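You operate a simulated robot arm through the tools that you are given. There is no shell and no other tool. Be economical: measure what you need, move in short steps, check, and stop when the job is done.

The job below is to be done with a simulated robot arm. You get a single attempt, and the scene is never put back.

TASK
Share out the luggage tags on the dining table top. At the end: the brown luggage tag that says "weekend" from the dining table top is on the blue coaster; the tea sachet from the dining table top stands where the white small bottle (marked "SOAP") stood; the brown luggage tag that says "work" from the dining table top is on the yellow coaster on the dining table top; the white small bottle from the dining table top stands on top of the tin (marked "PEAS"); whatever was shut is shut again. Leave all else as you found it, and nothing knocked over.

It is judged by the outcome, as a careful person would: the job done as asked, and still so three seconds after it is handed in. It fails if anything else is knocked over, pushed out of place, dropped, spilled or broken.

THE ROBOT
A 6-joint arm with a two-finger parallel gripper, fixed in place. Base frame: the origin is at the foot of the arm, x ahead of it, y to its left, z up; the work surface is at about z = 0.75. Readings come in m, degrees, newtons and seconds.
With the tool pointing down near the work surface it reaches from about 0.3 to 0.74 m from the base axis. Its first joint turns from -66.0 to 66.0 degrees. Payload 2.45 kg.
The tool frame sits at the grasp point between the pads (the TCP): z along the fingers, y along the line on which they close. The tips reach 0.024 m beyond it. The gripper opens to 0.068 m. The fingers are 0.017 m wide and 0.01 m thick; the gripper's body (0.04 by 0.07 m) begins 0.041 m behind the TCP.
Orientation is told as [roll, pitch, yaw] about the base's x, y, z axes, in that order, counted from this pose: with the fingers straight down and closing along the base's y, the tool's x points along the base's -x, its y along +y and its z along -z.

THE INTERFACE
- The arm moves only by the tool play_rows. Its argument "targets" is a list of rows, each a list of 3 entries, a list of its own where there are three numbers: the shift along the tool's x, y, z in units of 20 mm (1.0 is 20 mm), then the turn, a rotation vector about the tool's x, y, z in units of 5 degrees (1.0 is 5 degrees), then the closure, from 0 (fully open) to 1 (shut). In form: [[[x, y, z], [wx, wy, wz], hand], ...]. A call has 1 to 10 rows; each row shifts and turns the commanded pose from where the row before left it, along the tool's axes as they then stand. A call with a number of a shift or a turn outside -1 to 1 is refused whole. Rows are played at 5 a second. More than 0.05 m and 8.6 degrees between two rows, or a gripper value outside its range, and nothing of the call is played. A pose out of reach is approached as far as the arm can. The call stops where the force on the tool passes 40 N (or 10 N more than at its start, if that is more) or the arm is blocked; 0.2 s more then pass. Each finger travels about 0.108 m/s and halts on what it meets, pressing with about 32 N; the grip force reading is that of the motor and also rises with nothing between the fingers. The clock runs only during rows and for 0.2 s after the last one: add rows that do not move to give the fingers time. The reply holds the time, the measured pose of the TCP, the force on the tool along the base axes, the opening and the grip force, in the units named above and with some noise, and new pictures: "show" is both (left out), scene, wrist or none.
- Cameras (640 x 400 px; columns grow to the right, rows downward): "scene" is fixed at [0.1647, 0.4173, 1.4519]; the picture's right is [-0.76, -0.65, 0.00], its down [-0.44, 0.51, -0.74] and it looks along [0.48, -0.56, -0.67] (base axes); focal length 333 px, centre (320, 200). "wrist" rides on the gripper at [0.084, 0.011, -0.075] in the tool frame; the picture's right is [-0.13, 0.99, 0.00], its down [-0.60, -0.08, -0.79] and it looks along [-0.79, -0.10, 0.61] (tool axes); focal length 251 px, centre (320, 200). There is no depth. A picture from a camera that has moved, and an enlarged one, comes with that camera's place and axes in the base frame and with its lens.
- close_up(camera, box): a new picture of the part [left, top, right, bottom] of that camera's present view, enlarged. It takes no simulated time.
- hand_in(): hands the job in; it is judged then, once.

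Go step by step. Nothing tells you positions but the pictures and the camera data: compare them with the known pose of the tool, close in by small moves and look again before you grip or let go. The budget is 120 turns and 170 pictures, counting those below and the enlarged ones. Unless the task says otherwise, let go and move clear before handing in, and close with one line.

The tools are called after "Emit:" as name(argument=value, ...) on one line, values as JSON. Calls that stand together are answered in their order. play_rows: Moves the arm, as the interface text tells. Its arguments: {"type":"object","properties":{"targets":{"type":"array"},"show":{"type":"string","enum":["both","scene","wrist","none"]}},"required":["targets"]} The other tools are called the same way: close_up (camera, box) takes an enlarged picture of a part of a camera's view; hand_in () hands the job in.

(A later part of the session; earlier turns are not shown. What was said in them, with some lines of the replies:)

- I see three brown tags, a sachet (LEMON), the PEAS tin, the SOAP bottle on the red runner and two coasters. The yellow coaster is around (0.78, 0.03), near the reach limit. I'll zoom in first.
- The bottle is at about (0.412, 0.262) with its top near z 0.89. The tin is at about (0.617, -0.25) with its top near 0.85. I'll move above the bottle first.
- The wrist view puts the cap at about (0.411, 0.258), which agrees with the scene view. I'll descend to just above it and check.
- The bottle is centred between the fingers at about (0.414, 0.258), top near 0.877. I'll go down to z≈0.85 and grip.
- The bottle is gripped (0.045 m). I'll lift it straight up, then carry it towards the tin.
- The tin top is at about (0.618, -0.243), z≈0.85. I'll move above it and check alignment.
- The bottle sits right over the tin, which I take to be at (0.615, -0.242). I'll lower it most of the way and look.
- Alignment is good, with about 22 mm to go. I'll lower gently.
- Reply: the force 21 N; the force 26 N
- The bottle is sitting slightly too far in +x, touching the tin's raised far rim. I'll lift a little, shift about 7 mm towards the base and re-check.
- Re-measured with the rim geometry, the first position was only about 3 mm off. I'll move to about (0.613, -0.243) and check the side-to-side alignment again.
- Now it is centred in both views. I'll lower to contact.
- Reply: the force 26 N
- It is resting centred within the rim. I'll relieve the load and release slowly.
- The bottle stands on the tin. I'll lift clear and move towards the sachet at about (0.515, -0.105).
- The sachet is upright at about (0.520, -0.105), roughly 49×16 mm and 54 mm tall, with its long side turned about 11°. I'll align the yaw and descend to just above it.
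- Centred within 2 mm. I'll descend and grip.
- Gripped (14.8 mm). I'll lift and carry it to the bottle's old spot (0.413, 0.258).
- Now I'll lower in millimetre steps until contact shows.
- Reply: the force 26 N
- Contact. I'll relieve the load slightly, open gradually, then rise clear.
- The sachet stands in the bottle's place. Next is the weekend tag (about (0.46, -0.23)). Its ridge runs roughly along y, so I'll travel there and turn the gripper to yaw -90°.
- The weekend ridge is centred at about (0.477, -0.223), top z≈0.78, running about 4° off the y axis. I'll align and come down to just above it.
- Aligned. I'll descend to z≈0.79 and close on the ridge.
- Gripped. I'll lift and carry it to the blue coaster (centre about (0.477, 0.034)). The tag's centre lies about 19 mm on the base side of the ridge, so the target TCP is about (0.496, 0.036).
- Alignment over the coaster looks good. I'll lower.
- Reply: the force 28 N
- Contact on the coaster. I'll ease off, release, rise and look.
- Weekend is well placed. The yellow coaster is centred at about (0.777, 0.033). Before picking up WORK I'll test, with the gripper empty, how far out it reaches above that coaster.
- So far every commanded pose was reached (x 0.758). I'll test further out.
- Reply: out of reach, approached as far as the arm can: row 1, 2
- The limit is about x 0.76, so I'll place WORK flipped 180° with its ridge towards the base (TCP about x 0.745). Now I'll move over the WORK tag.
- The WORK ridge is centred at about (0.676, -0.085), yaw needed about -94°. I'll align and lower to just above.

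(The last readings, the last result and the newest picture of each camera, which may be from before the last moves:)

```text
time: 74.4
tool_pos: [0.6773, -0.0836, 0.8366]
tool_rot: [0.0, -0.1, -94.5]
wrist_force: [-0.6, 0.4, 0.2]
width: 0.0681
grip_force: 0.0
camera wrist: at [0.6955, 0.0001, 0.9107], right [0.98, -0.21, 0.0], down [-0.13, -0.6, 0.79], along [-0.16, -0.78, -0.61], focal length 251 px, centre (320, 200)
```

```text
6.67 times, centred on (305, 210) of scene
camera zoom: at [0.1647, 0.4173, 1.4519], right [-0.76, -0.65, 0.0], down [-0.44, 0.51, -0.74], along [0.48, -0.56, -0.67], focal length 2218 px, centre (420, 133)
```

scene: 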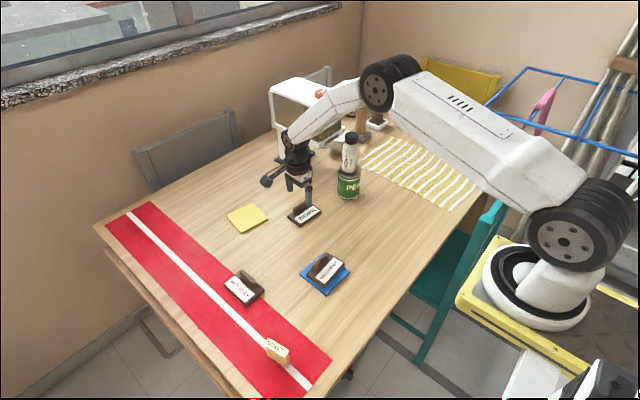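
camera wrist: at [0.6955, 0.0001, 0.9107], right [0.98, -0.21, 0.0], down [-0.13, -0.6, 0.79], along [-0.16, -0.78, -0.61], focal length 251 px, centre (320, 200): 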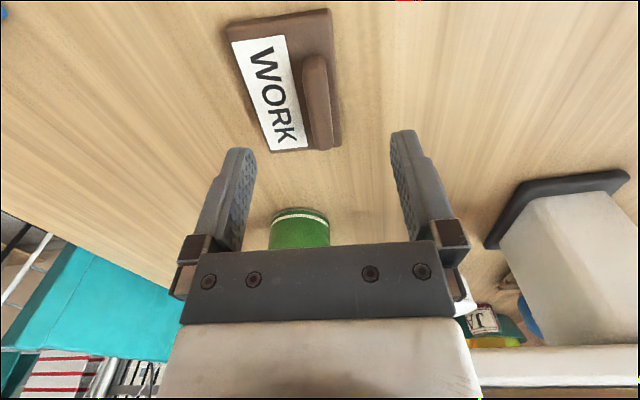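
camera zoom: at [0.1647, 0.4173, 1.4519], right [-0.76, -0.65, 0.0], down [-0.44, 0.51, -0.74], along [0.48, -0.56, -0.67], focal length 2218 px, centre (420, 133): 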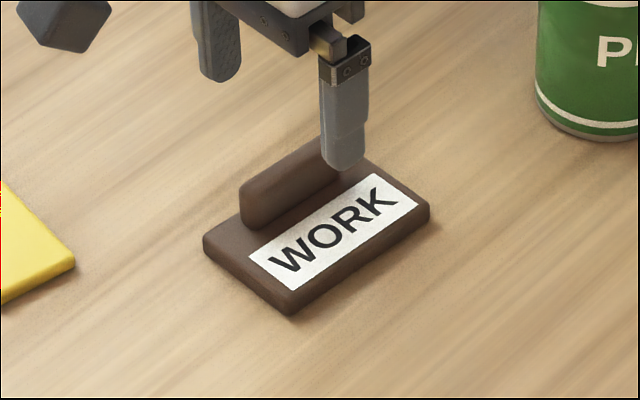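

Same relative view as for the weekend tag. I'll descend and grip.

Emit:
play_rows(targets=[[[0.1, 0, 0.8], [0, 0, 0], 0], [[0, 0, 0.8], [0, 0, 0], 0], [[0, 0, 0.6], [0, 0, 0], 0], [[0, 0, 0], [0, 0, 0], 0.4], [[0, 0, 0], [0, 0, 0], 0.7], [[0, 0, 0], [0, 0, 0], 1], [[0, 0, 0], [0, 0, 0], 1]])

Emit:
close_up(camera="scene", box=[270, 180, 340, 240])

```text
time: 76.0
tool_pos: [0.677, -0.0809, 0.7906]
tool_rot: [0.0, 0.0, -94.6]
wrist_force: [-0.2, -0.7, -0.2]
width: 0.0118
grip_force: 31.8
camera wrist: at [0.6948, 0.0019, 0.8657], right [0.98, -0.21, 0.0], down [-0.13, -0.6, 0.79], along [-0.16, -0.78, -0.61], focal length 251 px, centre (320, 200)
```

scene: 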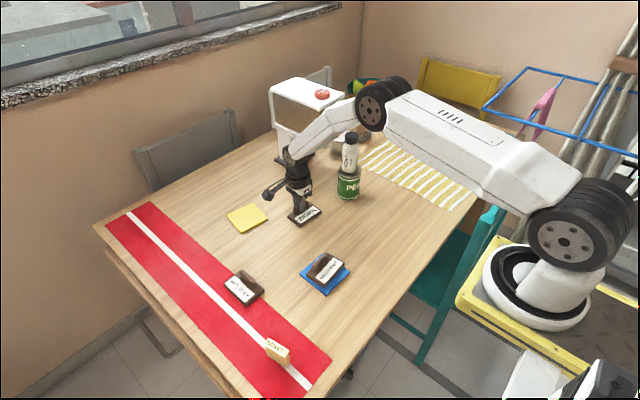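
wrist: 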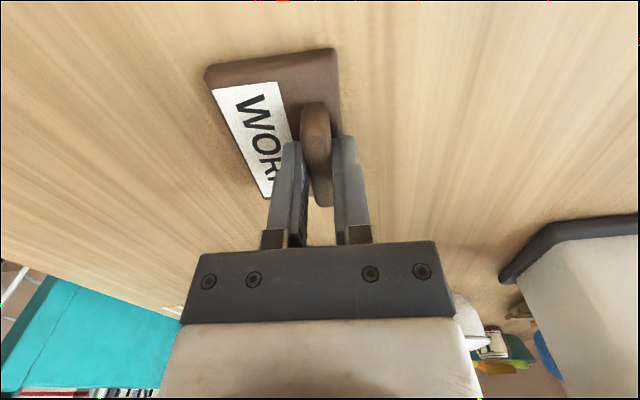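

```text
6.67 times, centred on (305, 210) of scene
camera zoom: at [0.1647, 0.4173, 1.4519], right [-0.76, -0.65, 0.0], down [-0.44, 0.51, -0.74], along [0.48, -0.56, -0.67], focal length 2218 px, centre (420, 133)
```

zoom: 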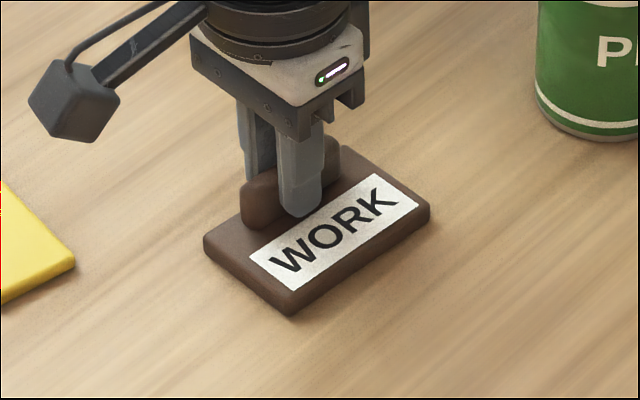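

Gripped. I'll lift, move towards the coaster, then rotate +175° in place.

Emit:
play_rows(targets=[[[0, 0, -0.5], [0, 0, 0], 1], [[0, 0, -1], [0, 0, 0], 1], [[0, 0, -1], [0, 0, 0], 1], [[0.8, 0.2, -1], [0, 0, 0], 1], [[0.9, 0.3, -0.5], [0, 0, 0], 1], [[0.9, 0.3, 0], [0, 0, 0], 1], [[0.9, 0.3, 0], [0, 0, 0], 1], [[0.9, 0.3, 0], [0, 0, 0], 1], [[0.8, 0.3, 0], [0, 0, 0], 1], [[0, 0, 0], [0, 0, 0], 1]])

Emit:
play_rows(targets=[[[0, 0, 0], [0, 0, -1], 1], [[0, 0, 0], [0, 0, -1], 1], [[0, 0, 0], [0, 0, -1], 1], [[0, 0, 0], [0, 0, -1], 1], [[0, 0, 0], [0, 0, -1], 1], [[0, 0, 0], [0, 0, -1], 1], [[0, 0, 0], [0, 0, -1], 1], [[0, 0, 0], [0, 0, -1], 1], [[0, 0, 0], [0, 0, -1], 1], [[0, 0, 0], [0, 0, -1], 1]], show="none")

Emit:
play_rows(targets=[[[0, 0, 0], [0, 0, -1], 1], [[0, 0, 0], [0, 0, -1], 1], [[0, 0, 0], [0, 0, -1], 1], [[0, 0, 0], [0, 0, -1], 1], [[0, 0, 0], [0, 0, -1], 1], [[0, 0, 0], [0, 0, -1], 1], [[0, 0, 0], [0, 0, -1], 1], [[0, 0, 0], [0, 0, -1], 1], [[0, 0, 0], [0, 0, -1], 1], [[0, 0, 0], [0, 0, -1], 1]])

```text
time: 78.2
tool_pos: [0.7194, 0.0186, 0.8707]
tool_rot: [0.0, 0.0, -94.6]
wrist_force: [-0.4, 0.2, 0.5]
width: 0.0117
grip_force: 32.0
camera wrist: at [0.7373, 0.1023, 0.9451], right [0.98, -0.21, 0.0], down [-0.13, -0.6, 0.79], along [-0.16, -0.78, -0.61], focal length 251 px, centre (320, 200)
```

scene: 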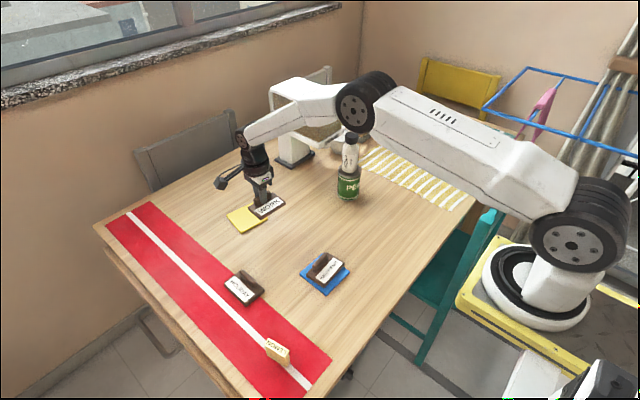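
wrist: 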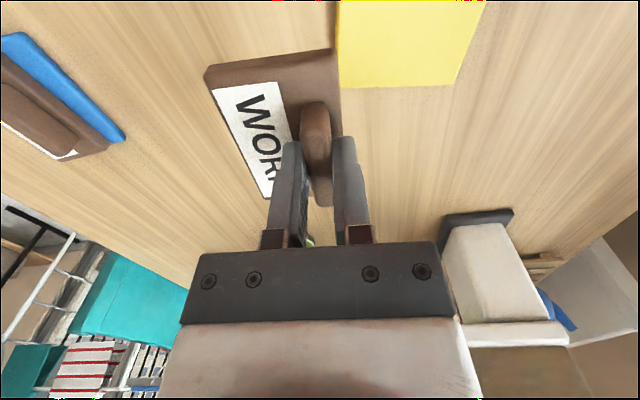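

```text
time: 80.4
tool_pos: [0.7192, 0.0186, 0.8698]
tool_rot: [0.1, -0.1, -44.4]
wrist_force: [-0.9, 0.6, -0.2]
width: 0.0118
grip_force: 32.0
```

```text
time: 82.6
tool_pos: [0.7193, 0.019, 0.872]
tool_rot: [-0.1, 0.0, 5.5]
wrist_force: [-0.4, -0.2, -0.6]
width: 0.0121
grip_force: 32.0
camera wrist: at [0.6354, 0.0227, 0.9466], right [0.03, 1.0, 0.0], down [0.61, -0.02, 0.79], along [0.79, -0.03, -0.61], focal length 251 px, centre (320, 200)
```

scene: 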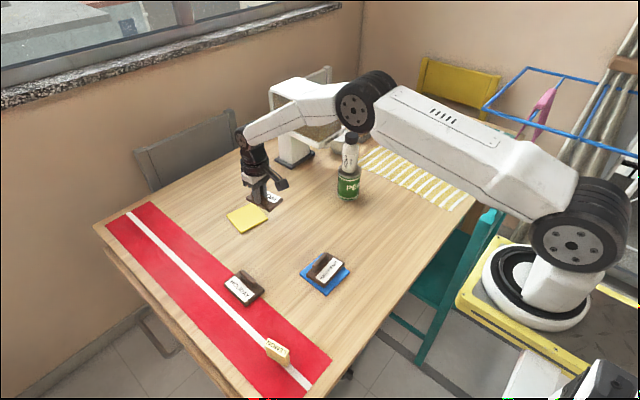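
wrist: 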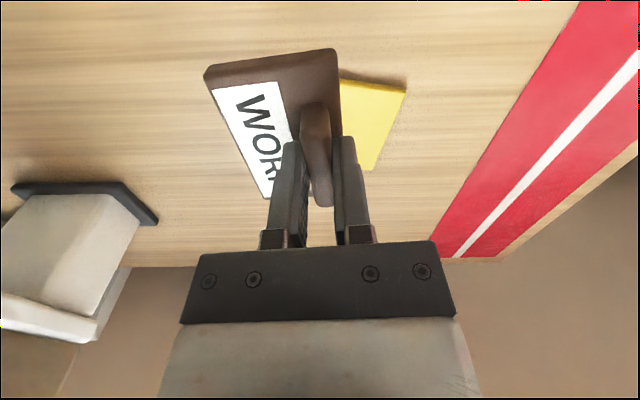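

Emit:
play_rows(targets=[[[0, 0, 0], [0, 0, -1], 1], [[0, 0, 0], [0, 0, -1], 1], [[0, 0, 0], [0, 0, -1], 1], [[0, 0, 0], [0, 0, -1], 1], [[0, 0, 0], [0, 0, -1], 1], [[0, 0, 0], [0, 0, -1], 1], [[0, 0, 0], [0, 0, -1], 1], [[0, 0, 0], [0, 0, -1], 1]], show="none")

Emit:
play_rows(targets=[[[0, 0, 0], [0, 0, -1], 1], [[0, 0, 0], [0, 0, -1], 1], [[0, 0, 0], [0, 0, -1], 1], [[0, 0, 0], [0, 0, -1], 1], [[0, 0, 0], [0, 0, -1], 1], [[0, 0, 0], [0, 0, -1], 1], [[0, 0, 0], [0, 0, -0.9], 1], [[0, 0, 0], [0, 0, 0], 1]])

```text
time: 84.4
tool_pos: [0.7191, 0.0192, 0.8708]
tool_rot: [0.0, 0.1, 45.6]
wrist_force: [0.0, -0.4, -0.6]
width: 0.0119
grip_force: 32.0
```

```text
time: 86.2
tool_pos: [0.7191, 0.0175, 0.8731]
tool_rot: [0.0, 0.0, 80.1]
wrist_force: [0.0, -0.3, 0.5]
width: 0.012
grip_force: 32.0
camera wrist: at [0.6943, -0.0612, 0.9464], right [-0.95, 0.3, 0.0], down [0.18, 0.58, 0.79], along [0.24, 0.76, -0.61], focal length 251 px, centre (320, 200)
```

scene: 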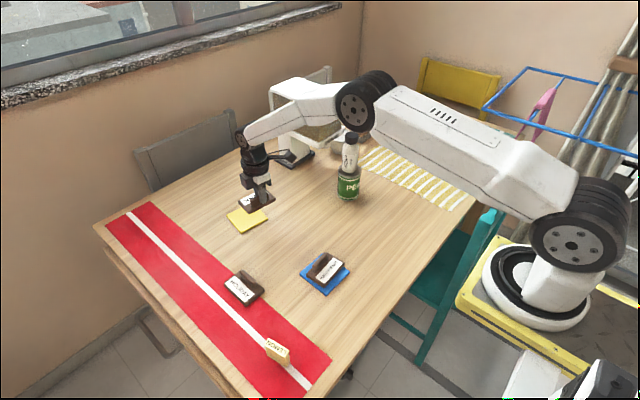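
wrist: 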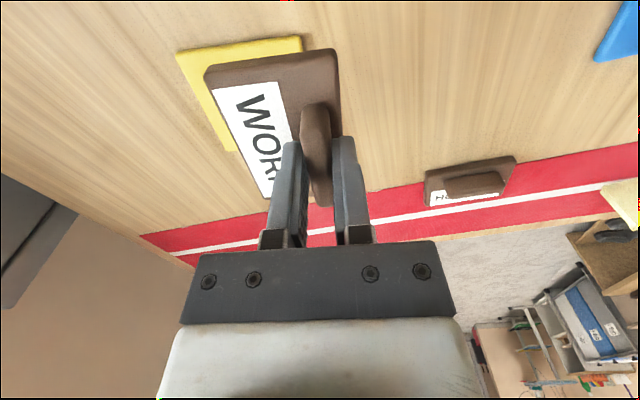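

The flip worked. Now I'll move over the coaster and lower to just above it.

Emit:
play_rows(targets=[[[-0.48, -0.75, 0], [0, 0, 0], 1], [[-0.47, -0.75, 0.5], [0, 0, 0], 1], [[0, 0, 0.8], [0, 0, 0], 1], [[0, 0, 0.8], [0, 0, 0], 1], [[0, 0, 0.8], [0, 0, 0], 1], [[0, 0, 0], [0, 0, 0], 1]])

Emit:
close_up(camera="scene", box=[210, 170, 310, 250])

```text
time: 87.6
tool_pos: [0.7497, 0.0328, 0.8132]
tool_rot: [0.0, 0.0, 79.9]
wrist_force: [0.4, -0.6, -0.9]
width: 0.0119
grip_force: 31.5
out of reach, approached as far as the arm can: row 5
camera wrist: at [0.7246, -0.048, 0.8886], right [-0.95, 0.3, 0.0], down [0.18, 0.58, 0.79], along [0.24, 0.76, -0.61], focal length 251 px, centre (320, 200)
```

scene: 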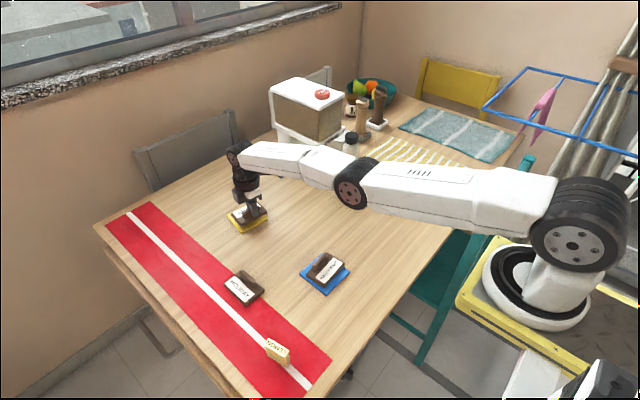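
wrist: 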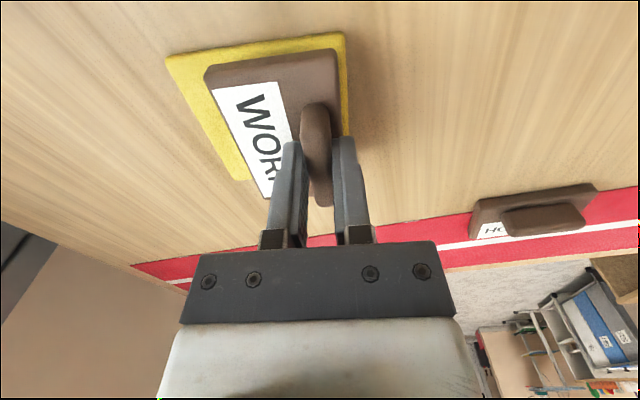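

```text
5.00 times, centred on (260, 210) of scene
camera zoom: at [0.1647, 0.4173, 1.4519], right [-0.76, -0.65, 0.0], down [-0.44, 0.51, -0.74], along [0.48, -0.56, -0.67], focal length 1664 px, centre (620, 150)
```

zoom: 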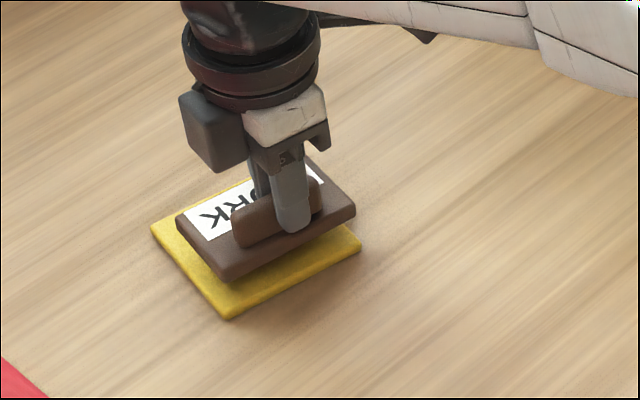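

It's near the reach limit but on target. I'll nudge 4 mm back and lower.

Emit:
play_rows(targets=[[[0.03, 0.2, 0], [0, 0, 0], 1], [[0, 0, 0.3], [0, 0, 0], 1], [[0, 0, 0.15], [0, 0, 0], 1], [[0, 0, 0], [0, 0, 0], 1]], show="none")

Emit:
close_up(camera="scene", box=[210, 170, 310, 250])

```text
time: 88.6
tool_pos: [0.7455, 0.033, 0.805]
tool_rot: [0.1, 0.0, 80.0]
wrist_force: [0.5, 0.3, -0.5]
width: 0.0117
grip_force: 31.7
```

```text
5.00 times, centred on (260, 210) of scene
camera zoom: at [0.1647, 0.4173, 1.4519], right [-0.76, -0.65, 0.0], down [-0.44, 0.51, -0.74], along [0.48, -0.56, -0.67], focal length 1664 px, centre (620, 150)
```

zoom: 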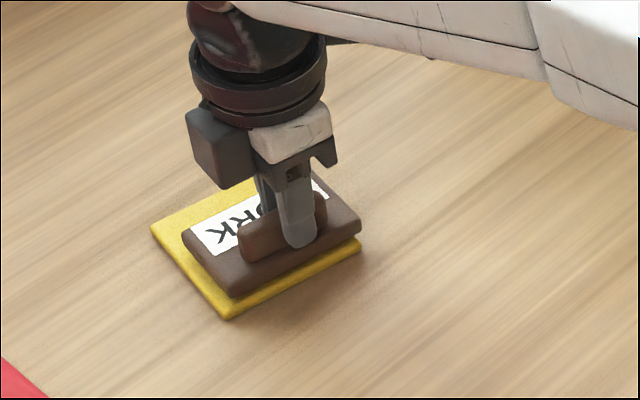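

Emit:
play_rows(targets=[[[-0.1, 0, 0.1], [0, 0, 0], 1], [[0, 0, 0.1], [0, 0, 0], 1], [[0, 0, 0], [0, 0, 0], 1]], show="none")

Emit:
play_rows(targets=[[[0, 0, 0.1], [0, 0, 0], 1], [[0, 0, 0], [0, 0, 0], 1]], show="none")

```text
time: 89.4
tool_pos: [0.7444, 0.0343, 0.8009]
tool_rot: [0.0, 0.0, 80.0]
wrist_force: [-0.1, 0.5, -0.9]
width: 0.012
grip_force: 31.8
```

```text
time: 90.0
tool_pos: [0.7444, 0.0341, 0.7996]
tool_rot: [0.0, 0.0, 80.1]
wrist_force: [-0.6, 0.4, -0.4]
width: 0.0118
grip_force: 31.7
```

Emit:
play_rows(targets=[[[0, 0, 0.07], [0, 0, 0], 1], [[0, 0, 0], [0, 0, 0], 1]], show="none")

Emit:
play_rows(targets=[[[0, 0, 0.06], [0, 0, 0], 1], [[0, 0, 0], [0, 0, 0], 1]], show="none")

Emit:
close_up(camera="scene", box=[210, 170, 310, 250])

Emit:
close_up(camera="wrist", box=[140, 0, 440, 220])

```text
time: 90.6
tool_pos: [0.7446, 0.0343, 0.799]
tool_rot: [-0.1, 0.0, 80.0]
wrist_force: [-1.9, -0.7, 5.2]
width: 0.0118
grip_force: 31.9
```

```text
time: 91.2
tool_pos: [0.746, 0.0338, 0.7992]
tool_rot: [-0.2, 0.0, 80.0]
wrist_force: [-4.4, -1.2, 13.9]
width: 0.0118
grip_force: 32.0
```

```text
5.00 times, centred on (260, 210) of scene
camera zoom: at [0.1642, 0.4172, 1.452], right [-0.76, -0.65, 0.0], down [-0.44, 0.51, -0.74], along [0.48, -0.56, -0.67], focal length 1664 px, centre (620, 150)
```

zoom: 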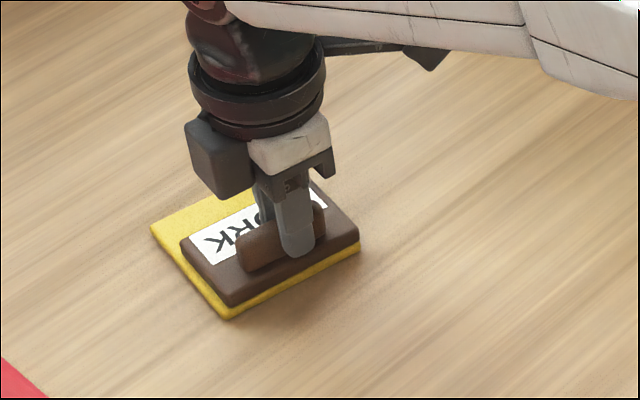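

```text
1.82 times, centred on (290, 110) of wrist
camera zoom: at [0.7205, -0.0454, 0.8732], right [-0.95, 0.3, 0.0], down [0.18, 0.58, 0.79], along [0.24, 0.76, -0.61], focal length 457 px, centre (374, 364)
```

zoom: 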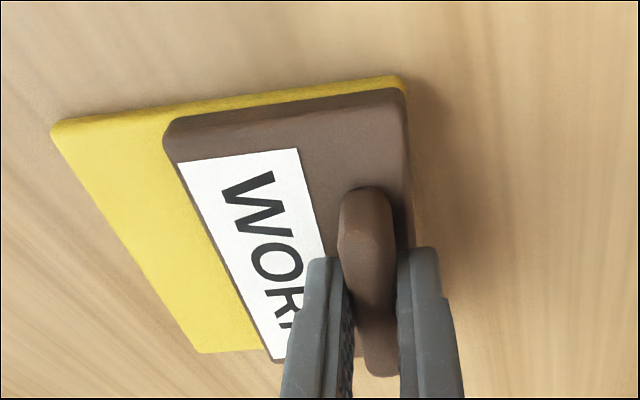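

The tag rests on the coaster with full support. I'll ease off, release and rise.

Emit:
play_rows(targets=[[[0, 0, -0.05], [0, 0, 0], 1], [[0, 0, 0], [0, 0, 0], 0.7], [[0, 0, 0], [0, 0, 0], 0.4], [[0, 0, 0], [0, 0, 0], 0.3], [[0, 0, -0.3], [0, 0, 0], 0.3], [[0, 0, -1], [0, 0, 0], 0.3], [[0, 0, -1], [0, 0, 0], 0.3], [[0, 0.5, -1], [0, 0, 0], 0], [[0, 1, -1], [0, 0, 0], 0], [[0, 1, -1], [0, 0, 0], 0]])

Emit:
close_up(camera="scene", box=[210, 170, 310, 250])

Emit:
close_up(camera="wrist", box=[140, 0, 440, 220])

```text
time: 93.4
tool_pos: [0.6957, 0.0432, 0.9029]
tool_rot: [0.0, 0.0, 80.0]
wrist_force: [-1.0, 0.1, -0.3]
width: 0.0679
grip_force: 0.1
camera wrist: at [0.6701, -0.0368, 0.9786], right [-0.95, 0.3, 0.0], down [0.18, 0.58, 0.79], along [0.24, 0.76, -0.61], focal length 251 px, centre (320, 200)
```

scene: 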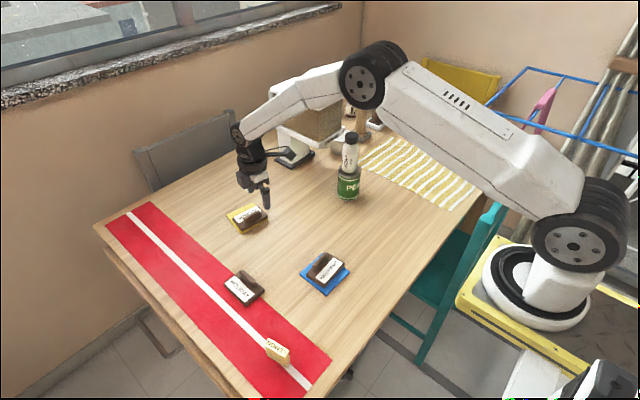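
wrist: 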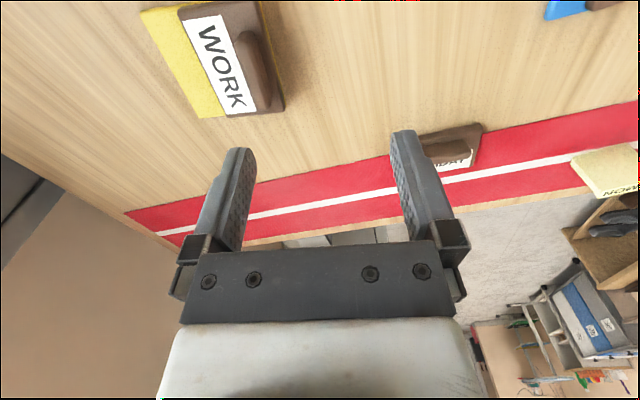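

```text
5.00 times, centred on (260, 210) of scene
camera zoom: at [0.1647, 0.4173, 1.4519], right [-0.76, -0.65, 0.0], down [-0.44, 0.51, -0.74], along [0.48, -0.56, -0.67], focal length 1664 px, centre (620, 150)
```

zoom: 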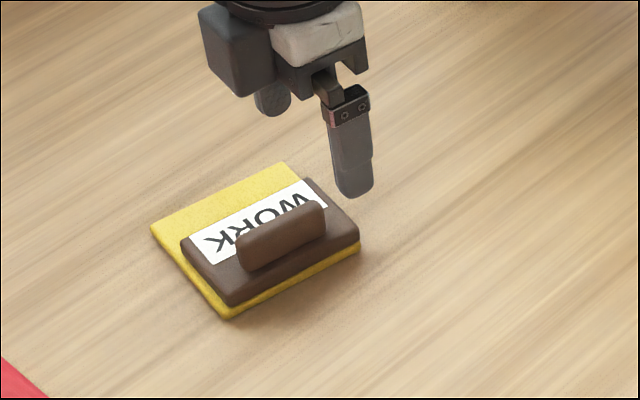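

```text
1.82 times, centred on (290, 110) of wrist
camera zoom: at [0.6701, -0.0368, 0.9786], right [-0.95, 0.3, 0.0], down [0.18, 0.58, 0.79], along [0.24, 0.76, -0.61], focal length 457 px, centre (374, 364)
```

zoom: 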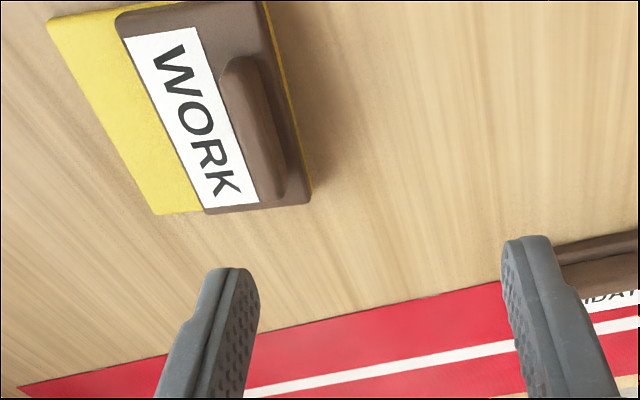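

WORK sits fully on the yellow coaster. A last check of the bottle, the sachet and the rest.

Emit:
close_up(camera="scene", box=[310, 120, 390, 210])

Emit:
close_up(camera="scene", box=[200, 250, 360, 400])

```text
4.44 times, centred on (350, 165) of scene
camera zoom: at [0.1647, 0.4173, 1.4519], right [-0.76, -0.65, 0.0], down [-0.44, 0.51, -0.74], along [0.48, -0.56, -0.67], focal length 1479 px, centre (187, 356)
```

zoom: 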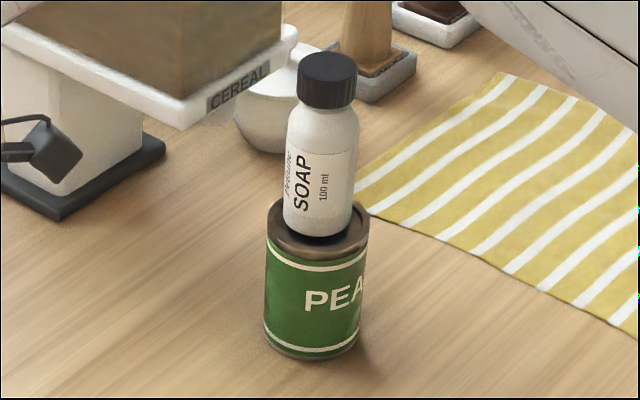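

```text
2.67 times, centred on (280, 325) of scene
camera zoom: at [0.1647, 0.4173, 1.4519], right [-0.76, -0.65, 0.0], down [-0.44, 0.51, -0.74], along [0.48, -0.56, -0.67], focal length 887 px, centre (427, -133)
```

zoom: 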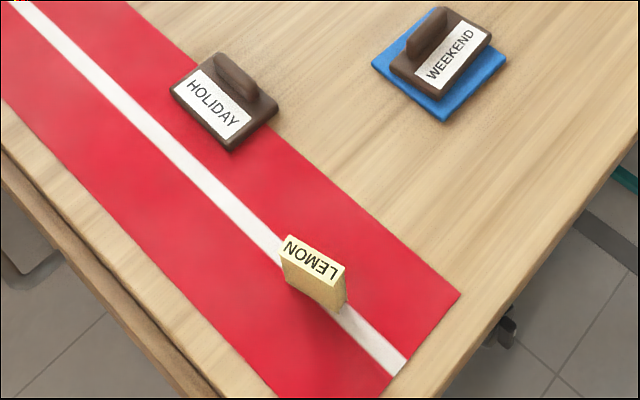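

Everything is in place and standing, and the arm is clear, so I'm handing in.

Emit:
hand_in()

```text
The job is handed in.
```

The job is done and handed in: "weekend" is on the blue coaster, "work" is on the yellow coaster, the tea sachet stands where the bottle was, and the soap bottle stands on the PEAS tin. "Work" is turned 180° and sits toward the near side of its coaster because of the arm's reach limit; nothing was opened or knocked over.
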